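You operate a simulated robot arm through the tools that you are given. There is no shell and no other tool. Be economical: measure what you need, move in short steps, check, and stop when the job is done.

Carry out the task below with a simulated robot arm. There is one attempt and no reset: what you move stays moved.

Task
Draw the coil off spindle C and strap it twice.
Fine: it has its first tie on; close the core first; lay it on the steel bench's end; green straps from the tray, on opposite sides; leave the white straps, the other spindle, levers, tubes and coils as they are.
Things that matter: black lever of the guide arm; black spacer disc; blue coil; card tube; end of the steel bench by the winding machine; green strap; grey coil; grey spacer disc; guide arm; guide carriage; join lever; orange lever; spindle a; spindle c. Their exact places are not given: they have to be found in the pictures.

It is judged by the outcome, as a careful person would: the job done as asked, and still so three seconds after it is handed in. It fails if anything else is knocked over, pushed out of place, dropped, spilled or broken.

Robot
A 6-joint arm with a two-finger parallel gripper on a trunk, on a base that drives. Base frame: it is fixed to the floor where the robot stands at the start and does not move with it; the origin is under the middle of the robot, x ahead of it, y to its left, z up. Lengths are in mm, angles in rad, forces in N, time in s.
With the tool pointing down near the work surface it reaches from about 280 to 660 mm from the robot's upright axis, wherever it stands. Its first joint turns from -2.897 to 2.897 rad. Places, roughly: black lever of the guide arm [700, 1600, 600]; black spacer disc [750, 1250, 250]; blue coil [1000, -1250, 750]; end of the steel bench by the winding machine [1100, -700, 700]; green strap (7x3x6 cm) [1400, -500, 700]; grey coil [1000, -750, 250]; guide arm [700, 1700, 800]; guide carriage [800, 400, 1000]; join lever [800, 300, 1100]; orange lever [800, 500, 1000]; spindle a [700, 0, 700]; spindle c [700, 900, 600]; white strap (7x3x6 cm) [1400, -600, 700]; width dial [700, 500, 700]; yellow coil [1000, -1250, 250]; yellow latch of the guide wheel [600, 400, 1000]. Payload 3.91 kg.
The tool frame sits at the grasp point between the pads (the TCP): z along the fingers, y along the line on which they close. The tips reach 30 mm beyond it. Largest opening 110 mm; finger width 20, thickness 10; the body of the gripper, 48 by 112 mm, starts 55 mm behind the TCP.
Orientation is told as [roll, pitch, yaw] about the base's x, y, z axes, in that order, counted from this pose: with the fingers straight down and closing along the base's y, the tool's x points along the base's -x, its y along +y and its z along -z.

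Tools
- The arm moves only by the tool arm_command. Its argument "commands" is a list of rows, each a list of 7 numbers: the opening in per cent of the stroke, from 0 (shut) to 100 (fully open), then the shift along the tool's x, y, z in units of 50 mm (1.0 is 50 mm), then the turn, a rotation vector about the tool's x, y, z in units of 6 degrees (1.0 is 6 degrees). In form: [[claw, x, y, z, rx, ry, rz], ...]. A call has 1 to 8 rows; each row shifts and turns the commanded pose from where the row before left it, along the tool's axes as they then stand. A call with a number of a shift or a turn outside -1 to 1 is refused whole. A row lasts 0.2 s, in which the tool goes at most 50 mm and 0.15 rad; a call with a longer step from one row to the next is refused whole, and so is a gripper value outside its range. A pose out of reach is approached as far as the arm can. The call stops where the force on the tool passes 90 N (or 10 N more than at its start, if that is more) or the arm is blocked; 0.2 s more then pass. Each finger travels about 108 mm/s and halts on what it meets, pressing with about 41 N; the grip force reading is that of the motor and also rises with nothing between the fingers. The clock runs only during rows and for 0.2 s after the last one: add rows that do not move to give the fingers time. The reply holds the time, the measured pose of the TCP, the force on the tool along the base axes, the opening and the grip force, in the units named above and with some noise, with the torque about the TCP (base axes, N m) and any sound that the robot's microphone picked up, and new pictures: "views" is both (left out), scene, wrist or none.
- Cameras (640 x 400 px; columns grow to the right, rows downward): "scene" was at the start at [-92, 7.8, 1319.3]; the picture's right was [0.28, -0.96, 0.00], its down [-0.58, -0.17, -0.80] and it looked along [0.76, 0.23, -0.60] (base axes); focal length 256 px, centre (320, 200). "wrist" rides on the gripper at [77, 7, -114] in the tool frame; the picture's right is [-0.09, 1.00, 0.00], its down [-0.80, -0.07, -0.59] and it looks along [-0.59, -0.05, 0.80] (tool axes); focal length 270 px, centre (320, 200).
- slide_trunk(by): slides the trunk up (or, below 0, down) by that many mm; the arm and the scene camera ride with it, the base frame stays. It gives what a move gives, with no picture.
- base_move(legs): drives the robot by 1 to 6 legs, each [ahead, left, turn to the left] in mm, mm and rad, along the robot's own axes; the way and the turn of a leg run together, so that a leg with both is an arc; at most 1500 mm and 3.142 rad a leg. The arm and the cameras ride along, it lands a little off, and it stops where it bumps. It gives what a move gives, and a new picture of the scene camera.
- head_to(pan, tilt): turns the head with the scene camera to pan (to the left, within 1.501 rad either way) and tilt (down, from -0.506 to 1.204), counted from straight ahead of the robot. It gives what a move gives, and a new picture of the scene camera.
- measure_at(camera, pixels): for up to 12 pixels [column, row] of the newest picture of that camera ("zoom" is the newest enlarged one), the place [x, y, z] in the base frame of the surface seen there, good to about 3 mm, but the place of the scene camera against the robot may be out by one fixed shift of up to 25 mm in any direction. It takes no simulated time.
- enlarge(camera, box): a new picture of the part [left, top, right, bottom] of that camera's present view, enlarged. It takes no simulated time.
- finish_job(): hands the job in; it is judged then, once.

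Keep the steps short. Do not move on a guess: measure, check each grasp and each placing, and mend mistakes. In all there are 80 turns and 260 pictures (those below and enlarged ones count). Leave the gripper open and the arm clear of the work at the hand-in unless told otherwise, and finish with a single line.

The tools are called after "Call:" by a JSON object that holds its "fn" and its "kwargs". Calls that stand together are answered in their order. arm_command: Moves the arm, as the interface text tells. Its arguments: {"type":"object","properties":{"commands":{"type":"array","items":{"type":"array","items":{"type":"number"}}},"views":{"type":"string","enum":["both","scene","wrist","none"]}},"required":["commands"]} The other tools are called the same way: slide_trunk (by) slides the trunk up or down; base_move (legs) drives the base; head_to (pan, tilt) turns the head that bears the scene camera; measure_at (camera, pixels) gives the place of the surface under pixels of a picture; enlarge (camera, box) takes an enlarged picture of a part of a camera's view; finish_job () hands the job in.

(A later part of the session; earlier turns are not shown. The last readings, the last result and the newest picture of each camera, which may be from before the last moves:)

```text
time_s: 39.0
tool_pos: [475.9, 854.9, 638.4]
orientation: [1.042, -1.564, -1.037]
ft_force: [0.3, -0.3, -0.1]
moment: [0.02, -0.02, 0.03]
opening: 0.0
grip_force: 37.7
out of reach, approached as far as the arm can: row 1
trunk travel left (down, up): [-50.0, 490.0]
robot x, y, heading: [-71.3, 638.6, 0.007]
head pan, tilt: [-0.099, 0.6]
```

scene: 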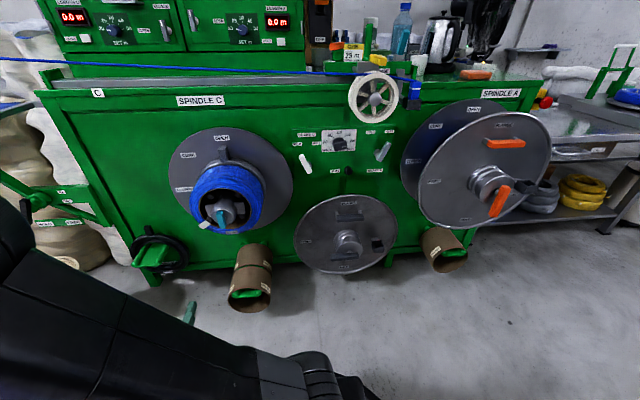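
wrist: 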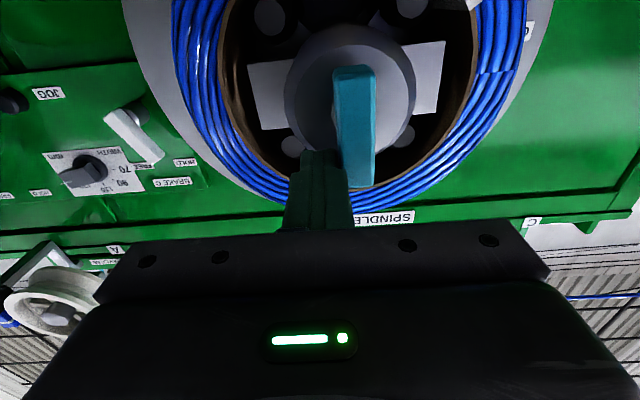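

Call:
{"fn": "measure_at", "kwargs": {"camera": "wrist", "pixels": [[358, 182], [354, 70], [347, 120], [366, 120], [342, 170]]}}

Call:
{"fn": "arm_command", "kwargs": {"commands": [[0, 0.1, 0.1, -0.05, 0, 0, 0], [0, 0, 0.06, 0, 0, 0, 0], [0, 0, 0.06, 0, 0, 0, 0], [0, 0, 0.06, 0, 0, 0, 0], [0, 0, 0.06, 0, 0, 0, 0]], "views": "wrist"}}

```text
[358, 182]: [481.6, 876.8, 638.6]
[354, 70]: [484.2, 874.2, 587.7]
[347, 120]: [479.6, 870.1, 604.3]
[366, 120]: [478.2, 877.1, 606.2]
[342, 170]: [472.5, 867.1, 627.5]
```

```text
time_s: 40.2
tool_pos: [474.3, 856.5, 633.7]
orientation: [1.823, -1.561, -1.852]
ft_force: [-11.7, -20.2, 13.3]
moment: [-0.06, 0.03, 0.01]
opening: 0.1
grip_force: 37.5
trunk travel left (down, up): [-50.0, 490.0]
robot x, y, heading: [-77.5, 638.6, -0.005]
head pan, tilt: [-0.099, 0.6]
stopped in row 5: the force on the tool passed its limit at 92 N (the readings are from after the stop); the commanded pose is now the measured one
```

wrist: 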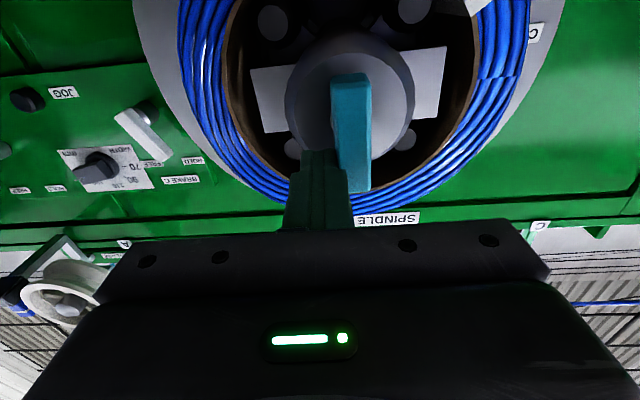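

Still rigid in that direction (about 2.4 Nm). I test the other sense gently: same height, left side of the handle.

Call:
{"fn": "arm_command", "kwargs": {"commands": [[0, -0.05, -0.15, -0.4, 0, 0, 0], [0, 0, 0, -0.5, 0, 0, 0], [0, 0, 0.98, 0, 0, 0, 0], [0, 0, 0, 0.4, 0, 0, 0], [0, 0, 0, 0.45, 0, 0, 0], [0, 0, -0.1, 0, 0, 0, 0], [0, 0, -0.1, 0, 0, 0, 0], [0, 0, -0.05, 0, 0, 0, 0]], "views": "wrist"}}

```text
time_s: 42.0
tool_pos: [472.1, 892.4, 634.7]
orientation: [1.231, -1.564, -1.251]
ft_force: [3.3, 13.4, -2.0]
moment: [0.14, 0.0, 0.39]
opening: 0.1
grip_force: 37.4
trunk travel left (down, up): [-50.0, 490.0]
robot x, y, heading: [-72.3, 639.5, 0.003]
head pan, tilt: [-0.099, 0.6]
```

wrist: 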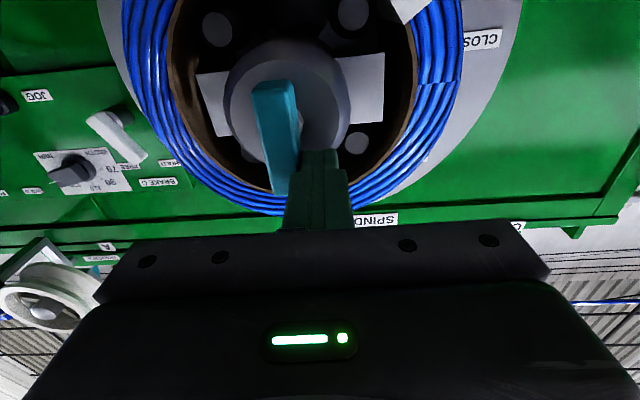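

Call:
{"fn": "arm_command", "kwargs": {"commands": [[0, 0, -0.1, 0, 0, 0, 0], [0, 0, -0.1, 0, 0, 0, 0], [0, 0, -0.1, 0, 0, 0, 0]], "views": "wrist"}}

Call:
{"fn": "measure_at", "kwargs": {"camera": "wrist", "pixels": [[268, 90], [275, 120], [282, 180], [262, 120], [290, 120]]}}

```text
time_s: 42.8
tool_pos: [473.5, 873.8, 634.0]
orientation: [1.026, -1.563, -1.053]
ft_force: [0.6, 1.9, 0.9]
moment: [0.01, -0.03, 0.11]
opening: 0.0
grip_force: 37.7
trunk travel left (down, up): [-50.0, 490.0]
robot x, y, heading: [-73.9, 636.5, -0.003]
head pan, tilt: [-0.099, 0.6]
```

wrist: 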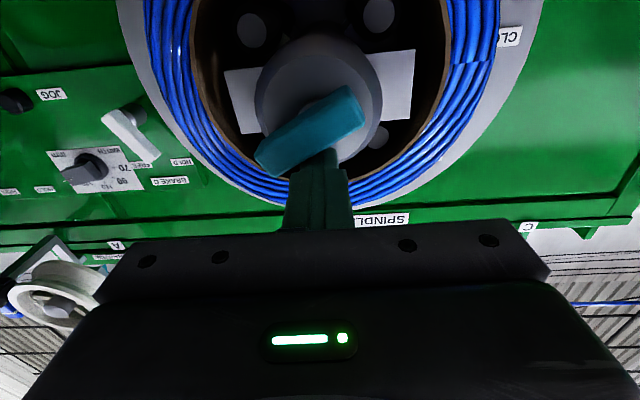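

```text
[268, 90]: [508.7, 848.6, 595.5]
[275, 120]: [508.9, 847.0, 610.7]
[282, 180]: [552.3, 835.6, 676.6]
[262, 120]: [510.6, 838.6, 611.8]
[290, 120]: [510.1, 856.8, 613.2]
```

It turns freely the other way: now about 60° round, its end heading for CLOSED. I follow through by moving right and pressing down on that end until horizontal.

Call:
{"fn": "arm_command", "kwargs": {"commands": [[0, 0, -0.15, 0, 0, 0, 0], [0, 0, -0.15, 0, 0, 0, 0], [0, 0, -0.12, 0, 0, 0, 0], [0, 0.06, 0, 0, 0, 0, 0], [0, 0.06, 0, 0, 0, 0, 0], [0, 0.06, 0, 0, 0, 0, 0]], "views": "wrist"}}

Call:
{"fn": "enlarge", "kwargs": {"camera": "wrist", "box": [180, 0, 520, 230]}}

```text
time_s: 44.2
tool_pos: [473.3, 851.9, 629.5]
orientation: [2.045, -1.56, -2.071]
ft_force: [7.7, -1.9, 19.8]
moment: [-0.08, -0.23, -0.04]
opening: 0.0
grip_force: 37.8
trunk travel left (down, up): [-50.0, 490.0]
robot x, y, heading: [-70.5, 636.4, -0.003]
head pan, tilt: [-0.099, 0.6]
```

wrist: 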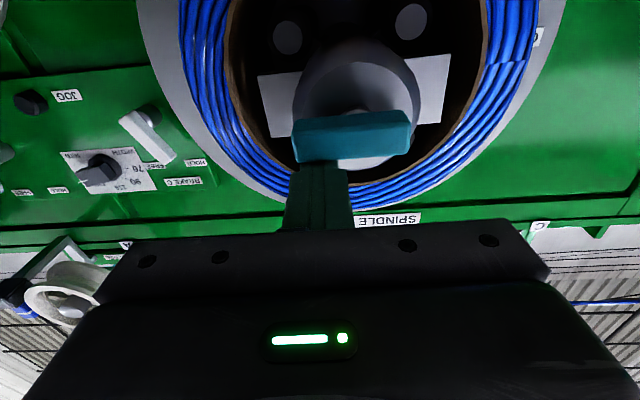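

```text
1.74 times, centred on (350, 115) of wrist
```

zoom: 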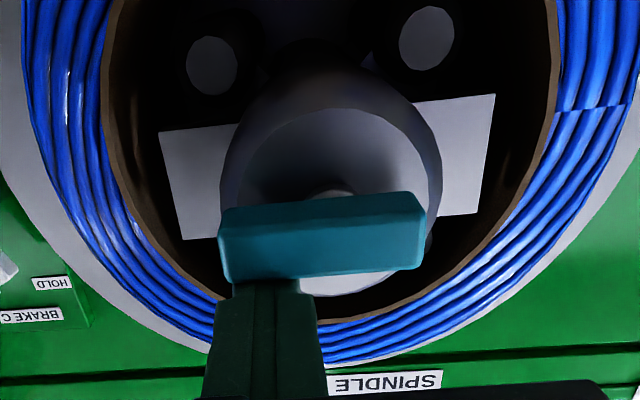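

Call:
{"fn": "measure_at", "kwargs": {"camera": "zoom", "pixels": [[211, 65], [427, 38], [165, 180], [490, 150], [495, 98], [320, 240], [230, 240], [415, 225], [110, 120], [550, 150]]}}

Call:
{"fn": "arm_command", "kwargs": {"commands": [[0, 0.06, 0, 0, 0, 0, 0], [0, 0.06, 0, 0, 0, 0, 0], [0, 0.06, 0, 0, 0, 0, 0]], "views": "wrist"}}

```text
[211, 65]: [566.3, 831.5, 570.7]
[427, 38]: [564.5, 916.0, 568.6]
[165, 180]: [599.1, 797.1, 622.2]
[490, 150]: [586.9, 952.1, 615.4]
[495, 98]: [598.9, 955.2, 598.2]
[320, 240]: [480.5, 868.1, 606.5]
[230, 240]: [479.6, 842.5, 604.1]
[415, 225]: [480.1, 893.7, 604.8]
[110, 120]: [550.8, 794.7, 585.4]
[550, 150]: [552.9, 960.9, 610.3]
```

```text
time_s: 45.0
tool_pos: [472.3, 852.8, 628.2]
orientation: [2.649, -1.539, -2.675]
ft_force: [15.8, -5.3, 77.2]
moment: [-0.25, -0.71, 0.89]
opening: 0.0
grip_force: 38.3
trunk travel left (down, up): [-50.0, 490.0]
robot x, y, heading: [-76.9, 635.0, 0.0]
head pan, tilt: [-0.099, 0.6]
```

wrist: 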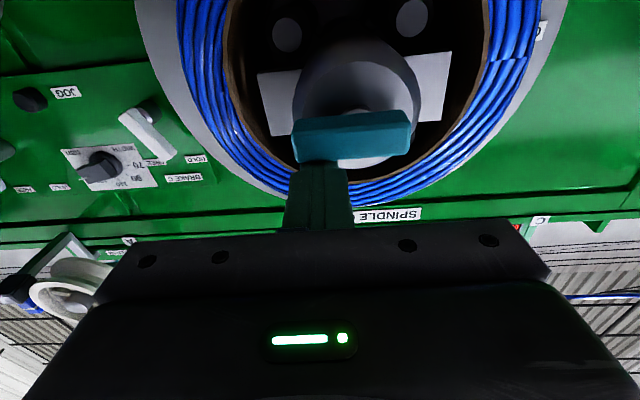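

Call:
{"fn": "enlarge", "kwargs": {"camera": "wrist", "box": [220, 0, 500, 200]}}

Call:
{"fn": "measure_at", "kwargs": {"camera": "wrist", "pixels": [[270, 100], [262, 85], [288, 90], [435, 80], [446, 70], [440, 115], [270, 130], [286, 36], [412, 18]]}}

```text
2.00 times, centred on (360, 100) of wrist
```

zoom: 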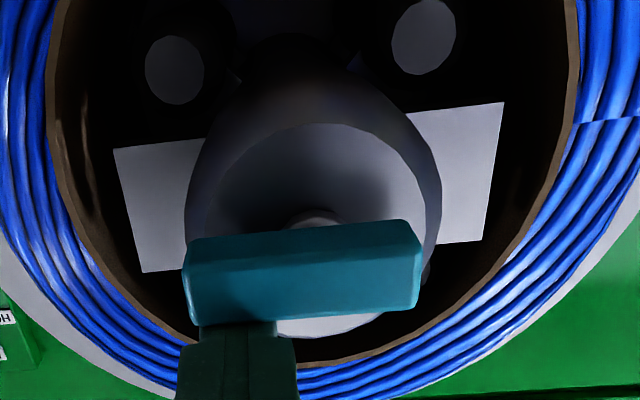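

```text
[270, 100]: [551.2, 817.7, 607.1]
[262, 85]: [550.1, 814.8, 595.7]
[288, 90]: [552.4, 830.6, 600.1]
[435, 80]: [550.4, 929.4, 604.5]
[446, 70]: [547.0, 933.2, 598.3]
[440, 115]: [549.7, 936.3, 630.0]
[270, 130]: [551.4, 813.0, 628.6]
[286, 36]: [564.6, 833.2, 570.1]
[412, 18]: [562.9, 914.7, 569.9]
```

The handle is at its stop, horizontal. The core's rod ends have drawn in (from radius ~62 to ~57), so the core is closed. I back off and look inside the tube at the top, where I plan to grip the coil wall.

Call:
{"fn": "arm_command", "kwargs": {"commands": [[0, -0.2, 0, 0, 0, 0, 0], [0, 0, 0, -0.6, 0, 0, 0], [60, 0, 0.4, -0.6, 0, 0, 0], [60, 0, 0, 0, 0, 0, 0]], "views": "wrist"}}

Call:
{"fn": "enlarge", "kwargs": {"camera": "wrist", "box": [180, 0, 460, 180]}}

```text
time_s: 46.0
tool_pos: [410.7, 876.3, 625.6]
orientation: [0.258, -1.563, -0.284]
ft_force: [-0.4, 0.2, 0.9]
moment: [0.01, 0.01, -0.01]
opening: 66.2
grip_force: 0.2
trunk travel left (down, up): [-50.0, 490.0]
robot x, y, heading: [-72.6, 636.6, -0.004]
head pan, tilt: [-0.099, 0.6]
```

wrist: 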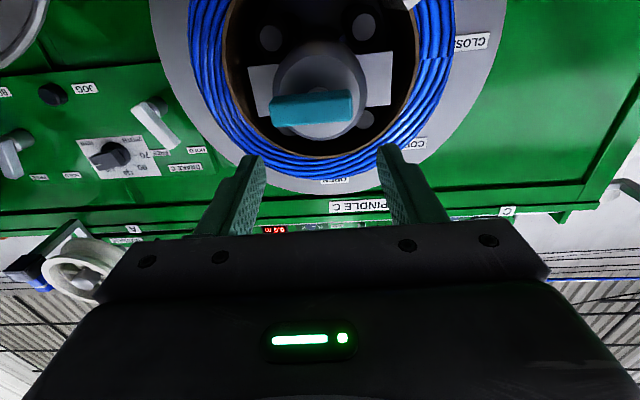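

```text
2.22 times, centred on (320, 90) of wrist
```

zoom: 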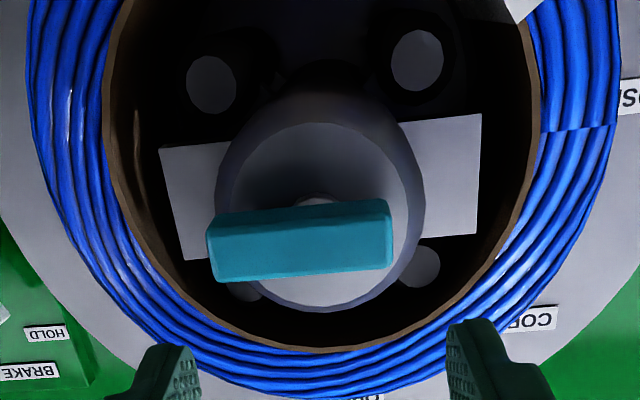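

Call:
{"fn": "measure_at", "kwargs": {"camera": "zoom", "pixels": [[330, 325], [330, 335], [330, 343], [330, 370], [330, 392], [290, 322], [370, 322], [212, 85], [417, 60], [415, 265], [120, 150], [505, 245]]}}

```text
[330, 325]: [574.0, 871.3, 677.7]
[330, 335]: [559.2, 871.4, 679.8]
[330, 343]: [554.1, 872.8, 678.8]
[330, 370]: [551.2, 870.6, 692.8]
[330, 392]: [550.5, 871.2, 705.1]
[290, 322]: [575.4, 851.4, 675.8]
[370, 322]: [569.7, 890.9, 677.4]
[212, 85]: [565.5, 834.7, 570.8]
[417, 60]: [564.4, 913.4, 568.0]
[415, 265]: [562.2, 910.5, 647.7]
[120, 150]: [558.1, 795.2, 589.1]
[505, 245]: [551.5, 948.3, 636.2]
```

Tube inner top z≈680, coil outer top z≈705, centre ≈ (875, 605); the space at 12 o'clock is free. I roll the hand 90° so the fingers close vertically there.

Call:
{"fn": "arm_command", "kwargs": {"commands": [[42, 0, 0, 0.2, 0, 0, -1], [42, 0, 0, 0, 0, 0, -1], [42, 0, 0, 0, 0, 0, -1], [42, 0, 0, 0, 0, 0, -1], [42, 0, 0, 0, 0, 0, -1], [42, 0, 0, 0, 0, 0, -1], [42, 0, 0, 0, 0, 0, -1], [42, 0, 0, 0, 0, 0, -1]], "views": "none"}}

Call:
{"fn": "arm_command", "kwargs": {"commands": [[42, 0, 0, 0, 0, 0, -1], [42, 0, 0, 0, 0, 0, -1], [42, 0, 0, 0, 0, 0, -1], [42, 0, 0, 0, 0, 0, -1], [42, 0, 0, 0, 0, 0, -1], [42, 0, 0, 0, 0, 0, -1], [42, 0, 0, 0, 0, 0, -1], [42, 0, 0, 0, 0, 0, 0]], "views": "both"}}

```text
time_s: 47.8
tool_pos: [423.2, 874.7, 625.4]
orientation: [-1.567, -0.739, 1.545]
ft_force: [-0.1, -0.4, -0.1]
moment: [0.0, 0.02, -0.01]
opening: 46.3
grip_force: 0.1
trunk travel left (down, up): [-50.0, 490.0]
robot x, y, heading: [-73.2, 638.4, -0.001]
head pan, tilt: [-0.099, 0.6]
```

```text
time_s: 49.6
tool_pos: [423.0, 873.6, 627.5]
orientation: [-1.571, -0.004, 1.548]
ft_force: [0.4, 0.5, -0.2]
moment: [0.02, 0.01, -0.01]
opening: 46.2
grip_force: 0.0
trunk travel left (down, up): [-50.0, 490.0]
robot x, y, heading: [-74.7, 636.4, 0.001]
head pan, tilt: [-0.099, 0.6]
```

scene: 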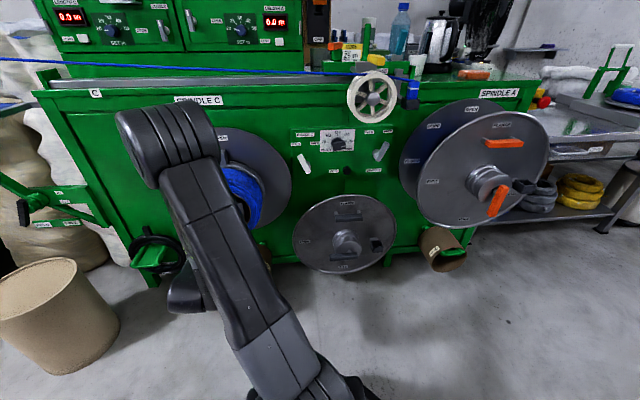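
wrist: 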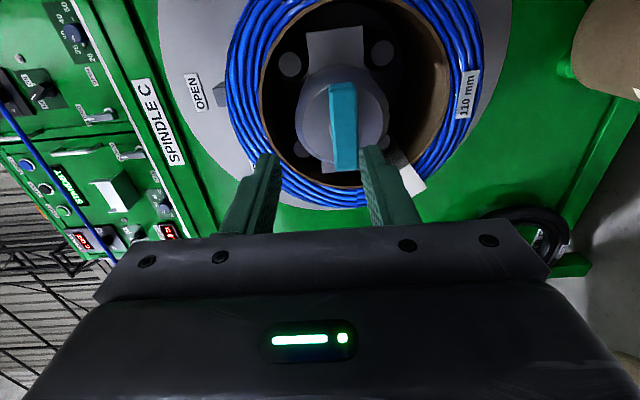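

Now raise to z≈692 and move in so the tips enter about 20 mm, one finger inside the tube and one above.

Call:
{"fn": "arm_command", "kwargs": {"commands": [[42, 0, -0.65, 0, 0, -0.22, 0], [42, 0, -0.65, 0, 0, 0, 0], [42, 0, 0, 0.6, 0, 0, 0], [42, 0, 0, 0, 0, 0, 0]], "views": "wrist"}}

Call:
{"fn": "enlarge", "kwargs": {"camera": "wrist", "box": [180, 40, 460, 240]}}

```text
time_s: 50.6
tool_pos: [454.8, 874.8, 691.7]
orientation: [-1.569, -0.007, 1.571]
ft_force: [0.4, -0.5, 0.1]
moment: [0.01, 0.01, 0.06]
opening: 46.5
grip_force: 0.1
trunk travel left (down, up): [-50.0, 490.0]
robot x, y, heading: [-74.4, 633.6, -0.0]
head pan, tilt: [-0.099, 0.6]
```

wrist: 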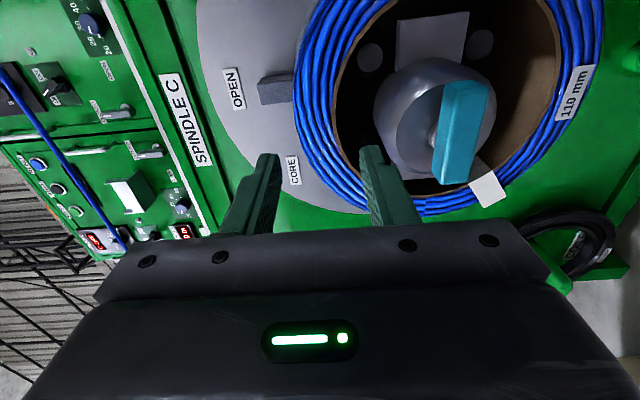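

```text
2.00 times, centred on (320, 140) of wrist
```

zoom: 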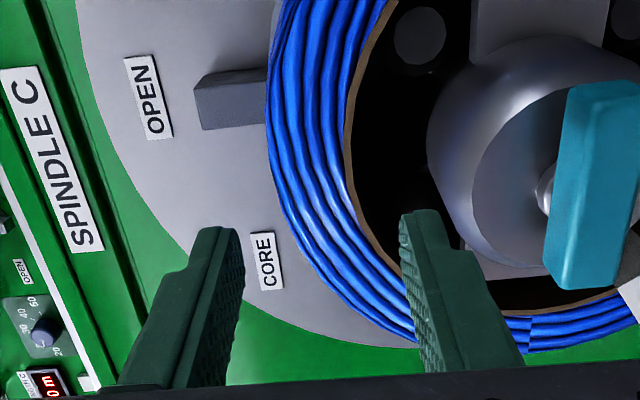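

Call:
{"fn": "arm_command", "kwargs": {"commands": [[42, 0, 0, 0.6, 0, 0, 0], [42, 0, 0, 0.6, 0, 0, 0], [42, 0, 0, 0.2, 0, 0, 0], [42, 0, 0, 0, 0, 0, 0]], "views": "wrist"}}

Call:
{"fn": "enlarge", "kwargs": {"camera": "wrist", "box": [180, 40, 460, 240]}}

```text
time_s: 51.6
tool_pos: [523.6, 872.9, 692.4]
orientation: [-1.569, -0.006, 1.571]
ft_force: [0.1, -0.2, -0.4]
moment: [-0.02, 0.02, -0.04]
opening: 46.3
grip_force: 0.0
trunk travel left (down, up): [-50.0, 490.0]
robot x, y, heading: [-75.9, 636.7, -0.0]
head pan, tilt: [-0.099, 0.6]
```

wrist: 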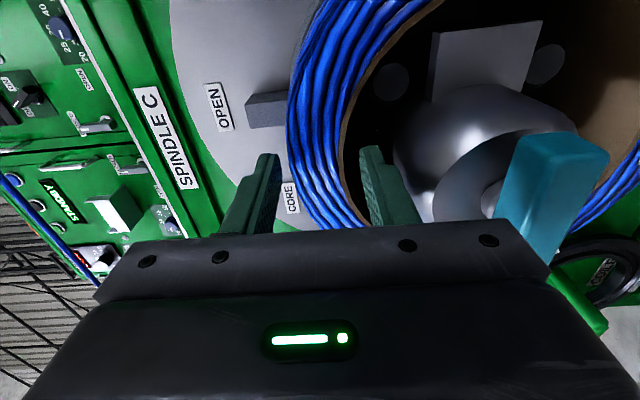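

```text
2.00 times, centred on (320, 140) of wrist
```

zoom: 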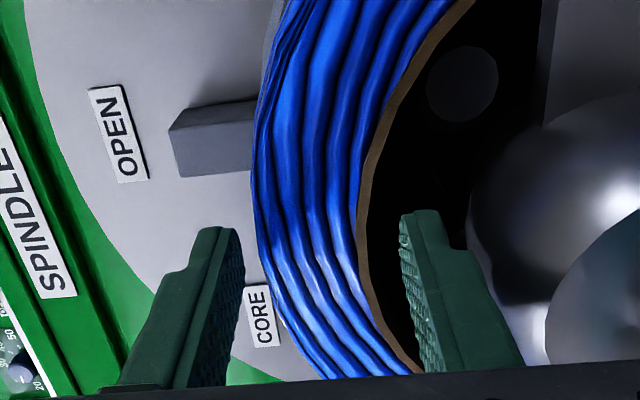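

Straddling the wall neatly. In another 32 mm.

Call:
{"fn": "arm_command", "kwargs": {"commands": [[42, 0, 0, 0.32, 0, 0, 0], [42, 0, 0, 0.32, 0, 0, 0], [42, 0, 0, 0, 0, 0, 0]], "views": "wrist"}}

```text
time_s: 52.4
tool_pos: [555.5, 871.7, 690.8]
orientation: [-1.57, -0.006, 1.571]
ft_force: [-0.1, 0.3, 0.5]
moment: [0.0, -0.03, 0.01]
opening: 46.4
grip_force: 0.0
trunk travel left (down, up): [-50.0, 490.0]
robot x, y, heading: [-72.6, 635.0, -0.004]
head pan, tilt: [-0.099, 0.6]
```

wrist: 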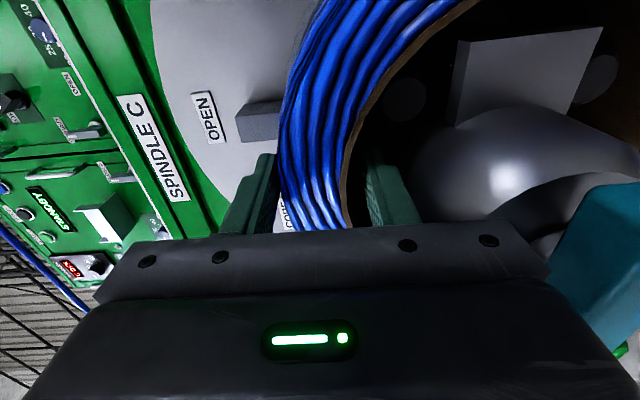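

Close, and draw back a little to see whether the coil comes.

Call:
{"fn": "arm_command", "kwargs": {"commands": [[0, 0, 0, 0, 0, 0, 0], [0, 0, 0, 0, 0, 0, 0], [0, 0, 0, 0, 0, 0, 0], [0, 0, 0, -0.15, 0, 0, 0], [0, 0, 0, -0.15, 0, 0, 0], [0, 0, 0, -0.15, 0, 0, 0], [0, 0, 0, -0.15, 0, 0, 0], [0, 0, 0, 0, 0, 0, 0]], "views": "wrist"}}

```text
time_s: 54.2
tool_pos: [524.9, 872.5, 696.2]
orientation: [-1.578, -0.012, 1.568]
ft_force: [15.9, -14.8, 31.5]
moment: [-0.85, -1.84, -0.4]
opening: 35.1
grip_force: 41.2
trunk travel left (down, up): [-50.0, 490.0]
robot x, y, heading: [-72.2, 637.2, 0.004]
head pan, tilt: [-0.099, 0.6]
```

wrist: 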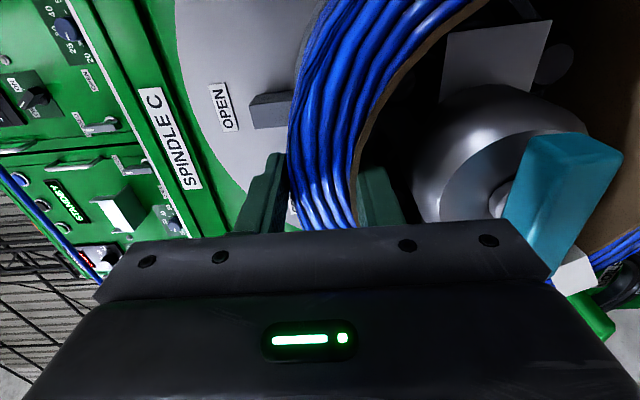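

The coil comes along (wall still deep in the fingers). The upward 31 N says I'm pressing it down on the core; I raise slightly and draw on.

Call:
{"fn": "arm_command", "kwargs": {"commands": [[0, 0, -0.1, 0, 0, 0, 0], [0, 0, -0.1, 0, 0, 0, 0], [0, 0, 0, -0.15, 0, 0, 0], [0, 0, 0, -0.15, 0, 0, 0], [0, 0, 0, -0.15, 0, 0, 0], [0, 0, 0, 0, 0, 0, 0]], "views": "wrist"}}

```text
time_s: 55.6
tool_pos: [502.8, 873.7, 701.6]
orientation: [-1.568, -0.006, 1.57]
ft_force: [-0.1, -0.3, -8.4]
moment: [-0.02, 0.4, 0.02]
opening: 34.3
grip_force: 40.9
trunk travel left (down, up): [-50.0, 490.0]
robot x, y, heading: [-74.8, 635.5, 0.005]
head pan, tilt: [-0.099, 0.6]
```

wrist: 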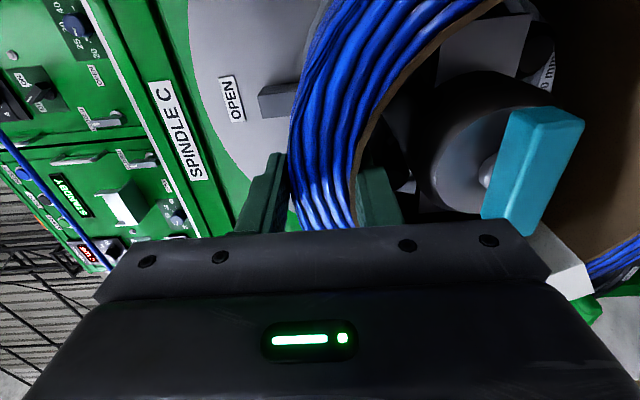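

The reading is now a clean -8.4 N: the coil hangs free, weighing about 0.86 kg. I draw on with the arm, then with the base.

Call:
{"fn": "arm_command", "kwargs": {"commands": [[0, 0, 0, -0.2, 0, 0, 0], [0, 0, 0, -0.2, 0, 0, 0], [0, 0, 0, -0.2, 0, 0, 0], [0, 0, 0, -0.2, 0, 0, 0], [0, 0, 0, 0, 0, 0, 0]], "views": "none"}}

Call:
{"fn": "base_move", "kwargs": {"legs": [[-250, 0, 0]]}}

Call:
{"fn": "arm_command", "kwargs": {"commands": [[0, 0, 0, 0, 0, 0, 0]], "views": "wrist"}}

```text
time_s: 56.8
tool_pos: [462.6, 874.3, 702.7]
orientation: [-1.568, -0.007, 1.572]
ft_force: [-0.4, -0.1, -8.7]
moment: [-0.04, 0.44, -0.01]
opening: 34.3
grip_force: 40.9
trunk travel left (down, up): [-50.0, 490.0]
robot x, y, heading: [-74.8, 634.8, 0.001]
head pan, tilt: [-0.099, 0.6]
```

```text
time_s: 58.6
tool_pos: [221.4, 872.9, 702.2]
orientation: [-1.567, -0.007, 1.568]
ft_force: [0.0, -0.4, -8.6]
moment: [-0.06, 0.39, 0.01]
opening: 34.5
grip_force: 40.5
trunk travel left (down, up): [-50.0, 490.0]
robot x, y, heading: [-317.6, 638.4, -0.006]
head pan, tilt: [-0.099, 0.6]
```

scene: 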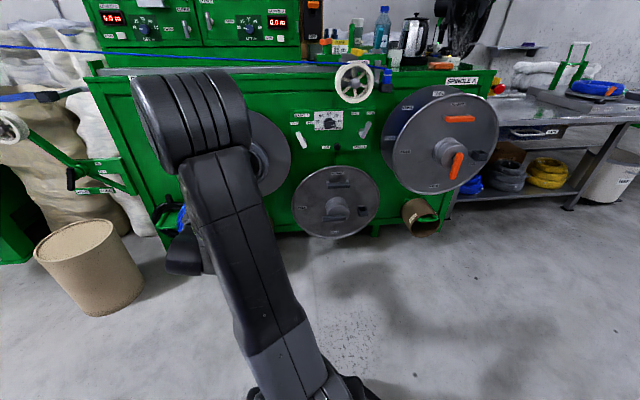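

```text
time_s: 59.0
tool_pos: [220.6, 873.5, 702.4]
orientation: [-1.565, -0.004, 1.569]
ft_force: [1.0, 0.4, -8.6]
moment: [-0.06, 0.42, 0.01]
opening: 34.1
grip_force: 40.7
trunk travel left (down, up): [-50.0, 490.0]
robot x, y, heading: [-316.6, 639.6, -0.002]
head pan, tilt: [-0.099, 0.6]
```

wrist: 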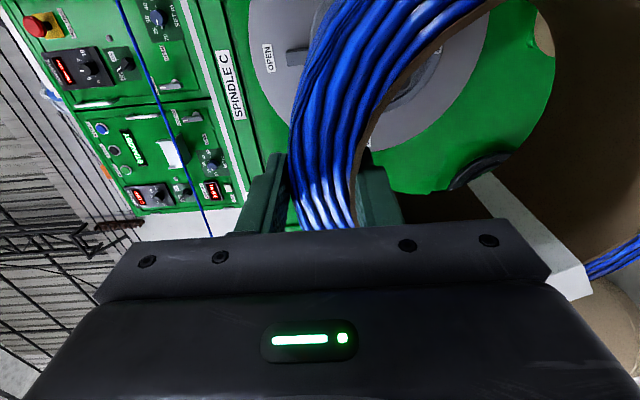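

The coil is off. Now I back off further, drive to the right toward the bench and look.

Call:
{"fn": "base_move", "kwargs": {"legs": [[0, -1000, 0]]}}

Call:
{"fn": "slide_trunk", "kwargs": {"by": 300}}

Call:
{"fn": "head_to", "kwargs": {"pan": -0.55, "tilt": 0.45}}

```text
time_s: 64.2
tool_pos: [221.6, -125.7, 702.2]
orientation: [-1.567, -0.007, 1.583]
ft_force: [0.1, 0.9, -9.7]
moment: [-0.04, 0.43, -0.01]
opening: 34.2
grip_force: 41.3
trunk travel left (down, up): [-50.0, 490.0]
robot x, y, heading: [-313.0, -370.6, 0.018]
head pan, tilt: [-0.099, 0.6]
```

scene: 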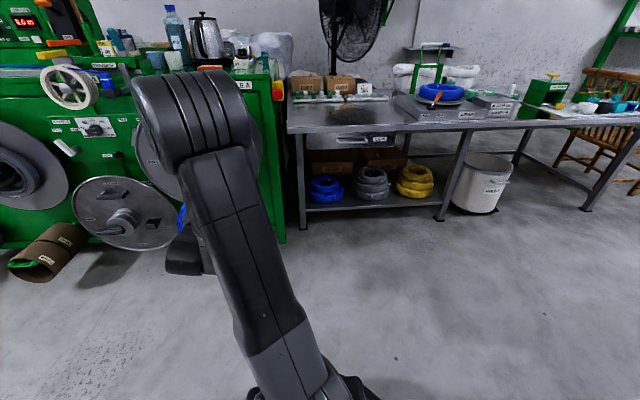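

```text
time_s: 67.2
tool_pos: [222.1, -126.0, 1002.3]
orientation: [-1.568, -0.005, 1.583]
ft_force: [-1.0, 0.3, -8.4]
moment: [-0.02, 0.41, -0.01]
opening: 34.3
grip_force: 41.2
trunk travel left (down, up): [-350.0, 190.0]
robot x, y, heading: [-312.7, -369.2, 0.013]
head pan, tilt: [-0.099, 0.6]
```

```text
time_s: 68.1
tool_pos: [221.4, -125.4, 1003.3]
orientation: [-1.567, -0.009, 1.584]
ft_force: [-0.7, 1.0, -9.0]
moment: [-0.02, 0.41, -0.01]
opening: 34.4
grip_force: 40.9
trunk travel left (down, up): [-350.0, 190.0]
robot x, y, heading: [-313.7, -367.9, 0.013]
head pan, tilt: [-0.55, 0.45]
```

scene: 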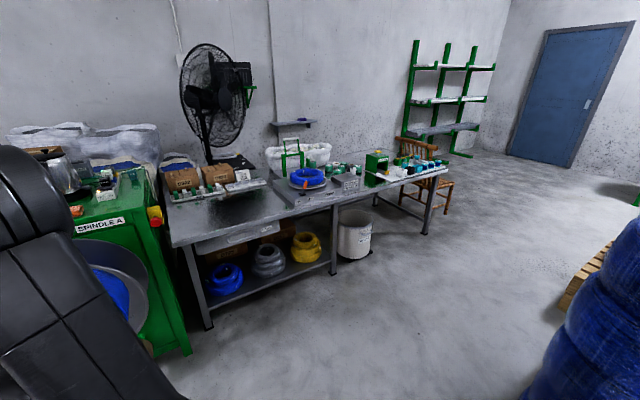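

Call:
{"fn": "enlarge", "kwargs": {"camera": "scene", "box": [140, 120, 380, 270]}}

Call:
{"fn": "measure_at", "kwargs": {"camera": "scene", "pixels": [[178, 242], [240, 225], [165, 180], [220, 205], [260, 190], [275, 210], [185, 195], [265, 182], [215, 190], [245, 205], [330, 205], [152, 215]]}}

```text
2.67 times, centred on (260, 195) of scene
```

zoom: 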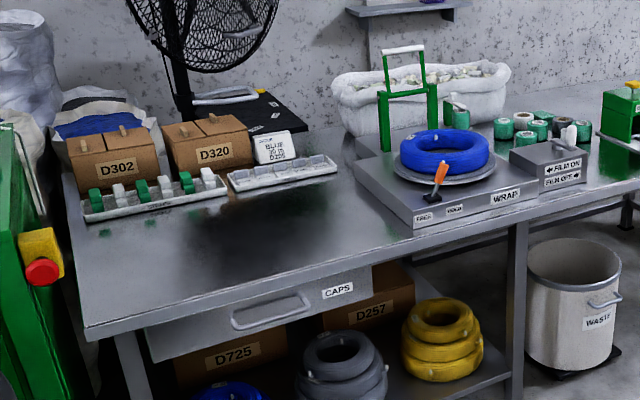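

```text
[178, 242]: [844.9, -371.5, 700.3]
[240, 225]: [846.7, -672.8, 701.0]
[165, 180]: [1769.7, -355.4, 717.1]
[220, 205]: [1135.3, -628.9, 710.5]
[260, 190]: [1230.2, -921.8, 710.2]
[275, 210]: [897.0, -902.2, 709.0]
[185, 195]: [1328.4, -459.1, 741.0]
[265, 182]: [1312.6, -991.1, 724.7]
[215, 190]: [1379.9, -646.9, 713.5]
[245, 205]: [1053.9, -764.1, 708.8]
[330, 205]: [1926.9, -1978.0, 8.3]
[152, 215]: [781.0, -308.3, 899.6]
```

The bench top is at z≈705–710, its near edge x≈845, its left end y≈-370; the tray with alternating green and white straps lies at the rear (x≈1330–1400). I now turn the tool down so that the coil lies flat under it, in free space.

Call:
{"fn": "arm_command", "kwargs": {"commands": [[0, 0, 0, 0, -0.8, 0, 0], [0, 0, 0, 0, -0.8, 0, 0], [0, 0, 0, 0, -0.8, 0, 0], [0, 0, 0, 0, -0.8, 0, 0], [0, 0, 0, 0, -0.8, 0, 0], [0, 0, 0, 0, -0.8, 0, 0], [0, 0, 0, 0, -0.8, 0, 0], [0, 0, 0, 0, -0.8, 0, 0]], "views": "wrist"}}

Call:
{"fn": "arm_command", "kwargs": {"commands": [[0, 0, 0, 0, -0.9, 0, 0], [0, 0, 0, 0, -0.9, 0, 0], [0, 0, 0, 0, -0.9, 0, 0], [0, 0, 0, 0, -0.9, 0, 0], [0, 0, 0, 0, -0.9, 0, 0], [0, 0, 0, 0, -0.9, 0, 0], [0, 0, 0, 0, -0.9, 0, 0], [0, 0, 0, 0, -0.9, 0, 0]], "views": "wrist"}}

```text
time_s: 69.9
tool_pos: [221.8, -125.2, 1002.6]
orientation: [-0.895, -0.005, 1.585]
ft_force: [-0.4, -0.1, -9.3]
moment: [-0.04, -0.21, -0.01]
opening: 34.1
grip_force: 41.3
trunk travel left (down, up): [-350.0, 190.0]
robot x, y, heading: [-313.3, -370.7, 0.013]
head pan, tilt: [-0.55, 0.45]
```

wrist: 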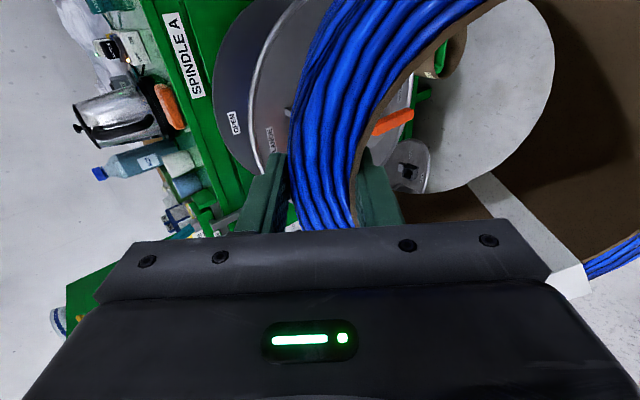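

```text
time_s: 71.7
tool_pos: [222.4, -124.3, 1001.7]
orientation: [-0.141, -0.008, 1.583]
ft_force: [-0.2, -0.7, -8.9]
moment: [0.01, -0.77, -0.02]
opening: 34.4
grip_force: 40.8
trunk travel left (down, up): [-350.0, 190.0]
robot x, y, heading: [-313.8, -371.1, 0.017]
head pan, tilt: [-0.55, 0.45]
```

wrist: 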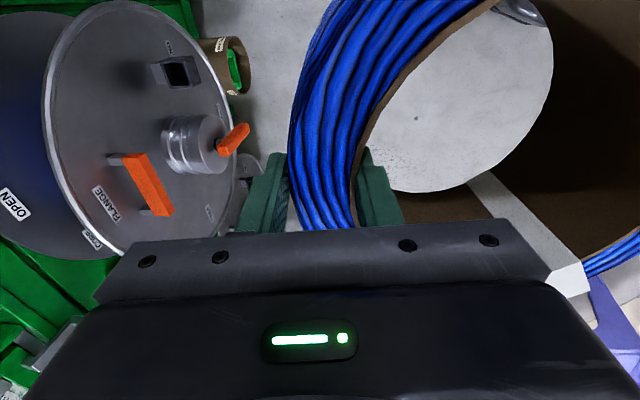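

Call:
{"fn": "arm_command", "kwargs": {"commands": [[0, 0, 0, 0, -0.7, 0, 0], [0, 0, 0, 0, -0.65, 0, 0]], "views": "none"}}

Call:
{"fn": "base_move", "kwargs": {"legs": [[0, -460, -0.015], [500, 0, 0]]}}

Call:
{"fn": "head_to", "kwargs": {"pan": -0.1, "tilt": 0.7}}

```text
time_s: 72.3
tool_pos: [222.3, -125.0, 1003.4]
orientation: [-0.001, -0.007, 1.582]
ft_force: [0.2, 0.7, -9.1]
moment: [-0.02, -0.89, 0.03]
opening: 34.1
grip_force: 41.3
trunk travel left (down, up): [-350.0, 190.0]
robot x, y, heading: [-312.5, -365.4, 0.01]
head pan, tilt: [-0.55, 0.45]
```

```text
time_s: 74.9
tool_pos: [250.5, -555.0, 999.5]
orientation: [0.002, -0.007, 1.519]
ft_force: [0.0, 0.3, -9.5]
moment: [-0.08, -0.89, -0.03]
opening: 34.4
grip_force: 41.1
trunk travel left (down, up): [-350.0, 190.0]
robot x, y, heading: [-299.1, -763.9, -0.052]
head pan, tilt: [-0.55, 0.45]
stopped in leg 1: the robot was blocked; the commanded pose is now the measured one
```

scene: 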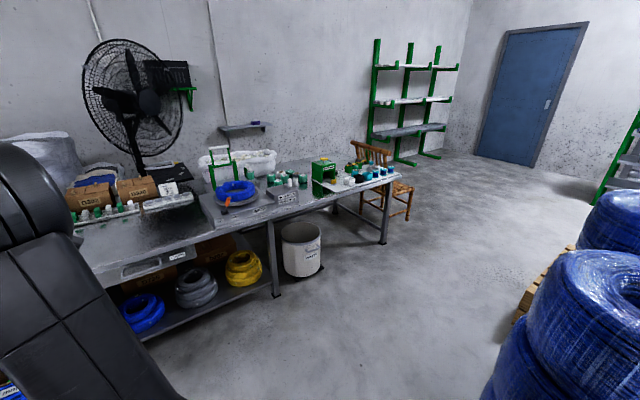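

```text
time_s: 75.8
tool_pos: [250.2, -553.7, 1001.9]
orientation: [0.0, -0.005, 1.52]
ft_force: [-1.0, -0.1, -9.2]
moment: [-0.07, -0.86, 0.01]
opening: 34.7
grip_force: 40.9
trunk travel left (down, up): [-350.0, 190.0]
robot x, y, heading: [-296.7, -761.8, -0.054]
head pan, tilt: [-0.099, 0.7]
```

scene: 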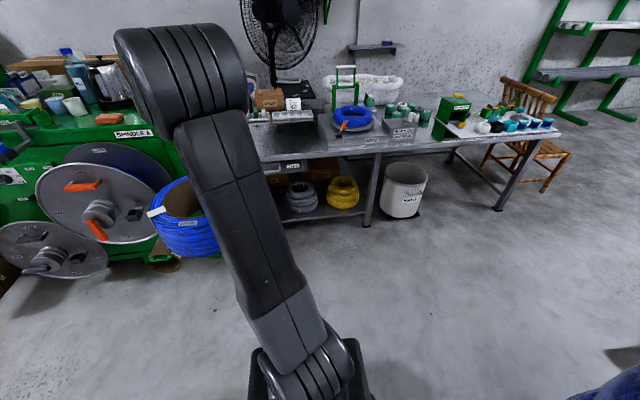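

The base bumped something on its right (the shrink-wrapped stack). I look there before going on.

Call:
{"fn": "head_to", "kwargs": {"pan": -1.1, "tilt": 0.8}}

Call:
{"fn": "measure_at", "kwargs": {"camera": "scene", "pixels": [[320, 380], [320, 300], [250, 330], [200, 250], [320, 200], [400, 200]]}}

```text
time_s: 77.1
tool_pos: [249.7, -553.8, 1001.0]
orientation: [-0.001, -0.004, 1.52]
ft_force: [-1.0, 0.0, -7.8]
moment: [-0.09, -0.86, 0.01]
opening: 34.4
grip_force: 41.1
trunk travel left (down, up): [-350.0, 190.0]
robot x, y, heading: [-298.6, -762.0, -0.052]
head pan, tilt: [-1.1, 0.799]
```

scene: 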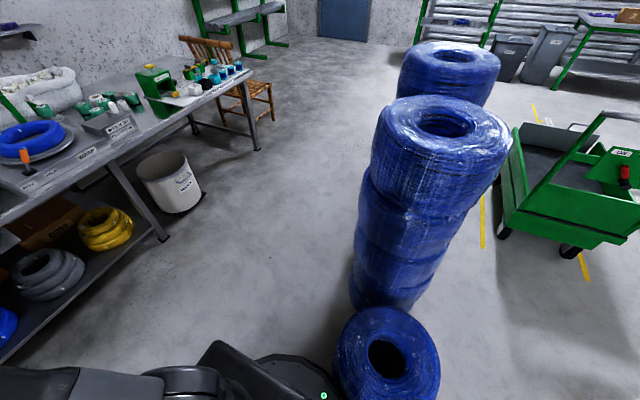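

```text
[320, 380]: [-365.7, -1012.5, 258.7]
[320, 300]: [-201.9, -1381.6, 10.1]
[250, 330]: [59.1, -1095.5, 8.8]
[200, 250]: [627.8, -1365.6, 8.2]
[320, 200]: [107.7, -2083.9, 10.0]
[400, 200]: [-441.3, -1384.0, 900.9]
```

Only a heavy stack lightly touched; ahead is clear. I go left slightly, square up, forward, then right.

Call:
{"fn": "base_move", "kwargs": {"legs": [[10, 40, 0.052], [500, 0, 0], [0, -130, 0], [300, 0, 0]]}}

Call:
{"fn": "head_to", "kwargs": {"pan": -0.1, "tilt": 0.75}}

Call:
{"fn": "arm_command", "kwargs": {"commands": [[0, 0, 0, 0, 0, 0, 0]], "views": "wrist"}}

```text
time_s: 83.0
tool_pos: [1057.2, -622.8, 999.9]
orientation: [0.0, -0.006, 1.558]
ft_force: [0.3, -0.5, -8.2]
moment: [-0.03, -0.87, 0.04]
opening: 34.3
grip_force: 41.0
trunk travel left (down, up): [-350.0, 190.0]
robot x, y, heading: [516.7, -851.7, -0.016]
head pan, tilt: [-1.1, 0.799]
```

scene: 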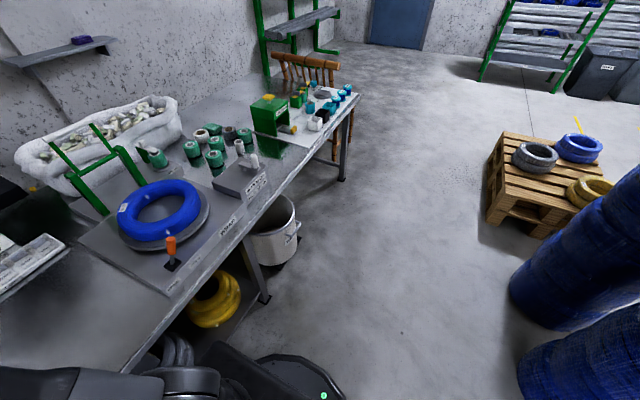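

```text
time_s: 84.3
tool_pos: [1057.5, -622.6, 1000.9]
orientation: [-0.002, -0.005, 1.558]
ft_force: [-0.3, -0.2, -8.3]
moment: [-0.01, -0.88, 0.03]
opening: 34.4
grip_force: 40.6
trunk travel left (down, up): [-350.0, 190.0]
robot x, y, heading: [512.6, -853.3, -0.017]
head pan, tilt: [-0.099, 0.75]
```

scene: 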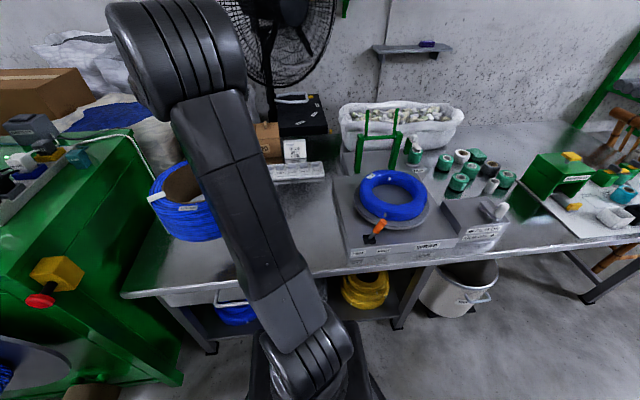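

```text
time_s: 84.7
tool_pos: [1058.8, -624.4, 1000.0]
orientation: [0.0, -0.006, 1.558]
ft_force: [0.3, 0.0, -8.8]
moment: [-0.01, -0.89, 0.04]
opening: 34.2
grip_force: 40.8
trunk travel left (down, up): [-350.0, 190.0]
robot x, y, heading: [517.8, -851.7, -0.013]
head pan, tilt: [-0.099, 0.75]
```

wrist: 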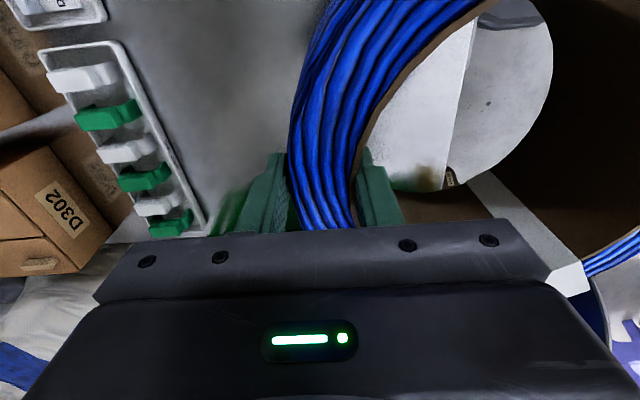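

Call:
{"fn": "measure_at", "kwargs": {"camera": "wrist", "pixels": [[220, 60], [250, 120], [105, 115], [150, 177], [172, 224], [80, 77], [130, 150], [430, 120], [468, 80], [440, 175], [130, 60], [200, 220]]}}

Call:
{"fn": "enlarge", "kwargs": {"camera": "wrist", "box": [20, 20, 260, 250]}}

```text
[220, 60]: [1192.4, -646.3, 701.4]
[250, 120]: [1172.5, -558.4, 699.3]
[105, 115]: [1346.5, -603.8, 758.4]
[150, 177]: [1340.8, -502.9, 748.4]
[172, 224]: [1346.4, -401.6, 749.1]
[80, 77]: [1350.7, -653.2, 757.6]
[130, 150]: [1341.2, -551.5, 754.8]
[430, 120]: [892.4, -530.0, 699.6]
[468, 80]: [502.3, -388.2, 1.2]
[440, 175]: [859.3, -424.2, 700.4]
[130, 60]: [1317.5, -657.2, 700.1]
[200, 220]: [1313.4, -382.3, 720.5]
```

```text
1.74 times, centred on (140, 135) of wrist
```

zoom: 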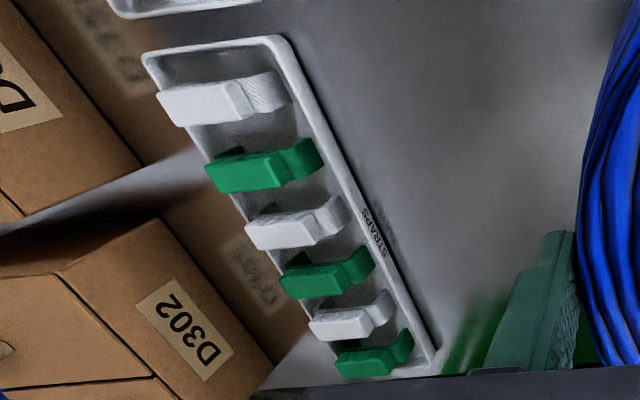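

Bench surface is z=700; three green straps at y≈-604, -503, -402 (x≈1345). I place the coil centred near (1000, -625): shift 34 mm ahead, then lower with the trunk.

Call:
{"fn": "arm_command", "kwargs": {"commands": [[0, 0, -0.34, 0, 0, 0, 0], [0, 0, -0.34, 0, 0, 0, 0]], "views": "none"}}

Call:
{"fn": "slide_trunk", "kwargs": {"by": -180}}

Call:
{"fn": "arm_command", "kwargs": {"commands": [[0, 0, 0, 0.1, 0, 0, 0], [0, 0, 0, 0, 0, 0, 0]], "views": "both"}}

```text
time_s: 85.3
tool_pos: [1091.2, -624.7, 1000.0]
orientation: [0.001, -0.006, 1.557]
ft_force: [-0.1, 0.3, -8.1]
moment: [-0.07, -0.88, -0.05]
opening: 34.3
grip_force: 41.1
trunk travel left (down, up): [-350.0, 190.0]
robot x, y, heading: [515.7, -857.8, -0.018]
head pan, tilt: [-0.099, 0.75]
```

```text
time_s: 87.3
tool_pos: [1091.0, -623.0, 821.0]
orientation: [0.0, -0.004, 1.559]
ft_force: [0.0, 0.0, -8.2]
moment: [-0.05, -0.84, 0.01]
opening: 34.7
grip_force: 41.5
trunk travel left (down, up): [-170.0, 370.0]
robot x, y, heading: [517.7, -852.0, -0.014]
head pan, tilt: [-0.099, 0.75]
```

```text
time_s: 87.9
tool_pos: [1090.9, -624.2, 815.6]
orientation: [0.002, -0.006, 1.559]
ft_force: [-0.3, -0.3, -8.4]
moment: [-0.03, -0.88, 0.0]
opening: 34.4
grip_force: 41.0
trunk travel left (down, up): [-170.0, 370.0]
robot x, y, heading: [517.4, -852.7, -0.014]
head pan, tilt: [-0.099, 0.75]
```

scene: 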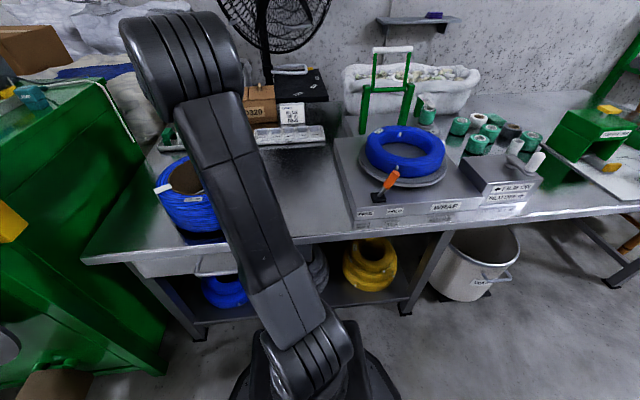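
wrist: 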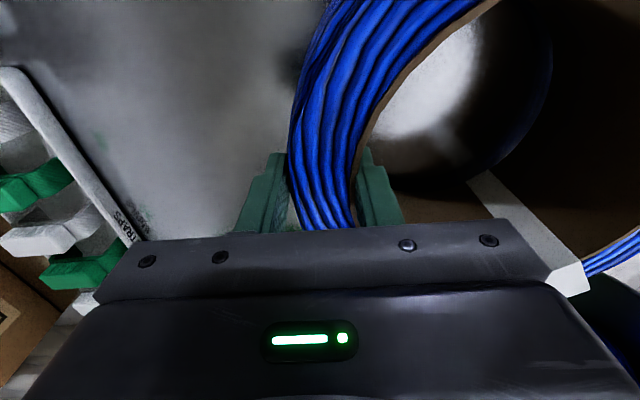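

Lower in small steps until the bench takes the weight.

Call:
{"fn": "arm_command", "kwargs": {"commands": [[0, 0, 0, 0.06, 0, 0, 0], [0, 0, 0, 0.06, 0, 0, 0], [0, 0, 0, 0.06, 0, 0, 0], [0, 0, 0, 0, 0, 0, 0]], "views": "none"}}

```text
time_s: 88.9
tool_pos: [1091.1, -624.5, 807.7]
orientation: [0.0, -0.006, 1.557]
ft_force: [0.3, -0.3, -8.6]
moment: [-0.02, -0.83, -0.04]
opening: 34.4
grip_force: 41.1
trunk travel left (down, up): [-170.0, 370.0]
robot x, y, heading: [514.7, -855.4, -0.012]
head pan, tilt: [-0.099, 0.75]
```

Call:
{"fn": "arm_command", "kwargs": {"commands": [[0, 0, 0, 0.05, 0, 0, 0], [0, 0, 0, 0.05, 0, 0, 0], [0, 0, 0, 0.05, 0, 0, 0], [0, 0, 0, 0, 0, 0, 0]], "views": "wrist"}}

```text
time_s: 89.9
tool_pos: [1090.8, -624.7, 803.4]
orientation: [-0.007, -0.01, 1.56]
ft_force: [10.0, 3.5, 24.8]
moment: [-0.85, 1.05, -0.01]
opening: 34.5
grip_force: 40.4
trunk travel left (down, up): [-170.0, 370.0]
robot x, y, heading: [517.5, -854.2, -0.015]
head pan, tilt: [-0.099, 0.75]
```

wrist: 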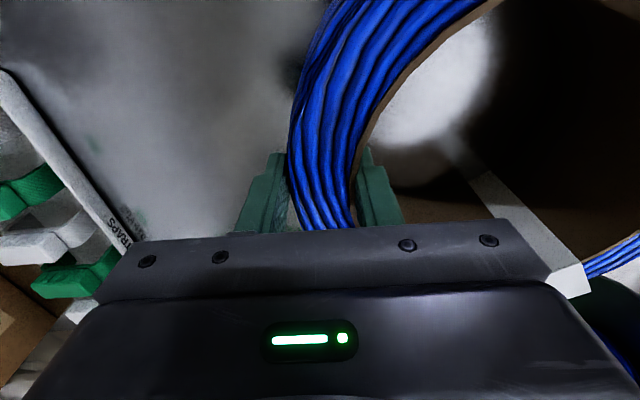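

It stands on the bench. Open, and rise straight up.

Call:
{"fn": "arm_command", "kwargs": {"commands": [[0, 0, 0, -0.03, 0, 0, 0], [50, 0, 0, 0, 0, 0, 0], [50, 0, 0, 0, 0, 0, 0], [50, 0, 0, -0.6, 0, 0, 0], [50, 0, 0, -0.9, 0, 0, 0], [50, 0, 0, -0.9, 0, 0, 0], [50, 0, 0, -0.9, 0, 0, 0]], "views": "both"}}

```text
time_s: 91.5
tool_pos: [1091.2, -628.9, 968.8]
orientation: [0.0, -0.005, 1.559]
ft_force: [-0.2, -0.2, -0.3]
moment: [-0.01, 0.02, 0.01]
opening: 55.1
grip_force: 0.0
trunk travel left (down, up): [-170.0, 370.0]
robot x, y, heading: [515.7, -853.2, -0.01]
head pan, tilt: [-0.099, 0.75]
```

scene: 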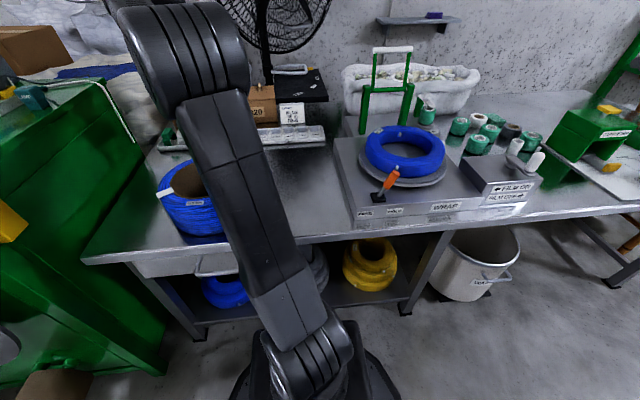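
wrist: 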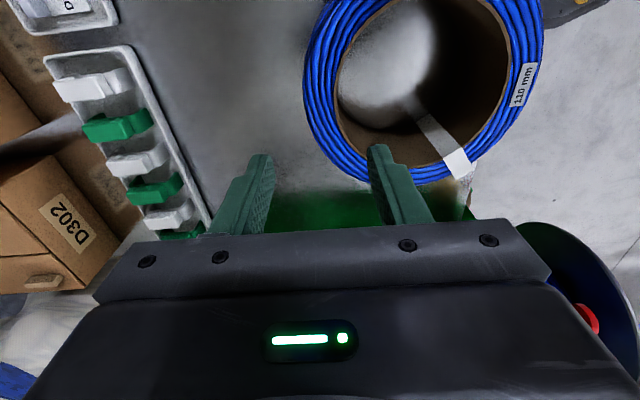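

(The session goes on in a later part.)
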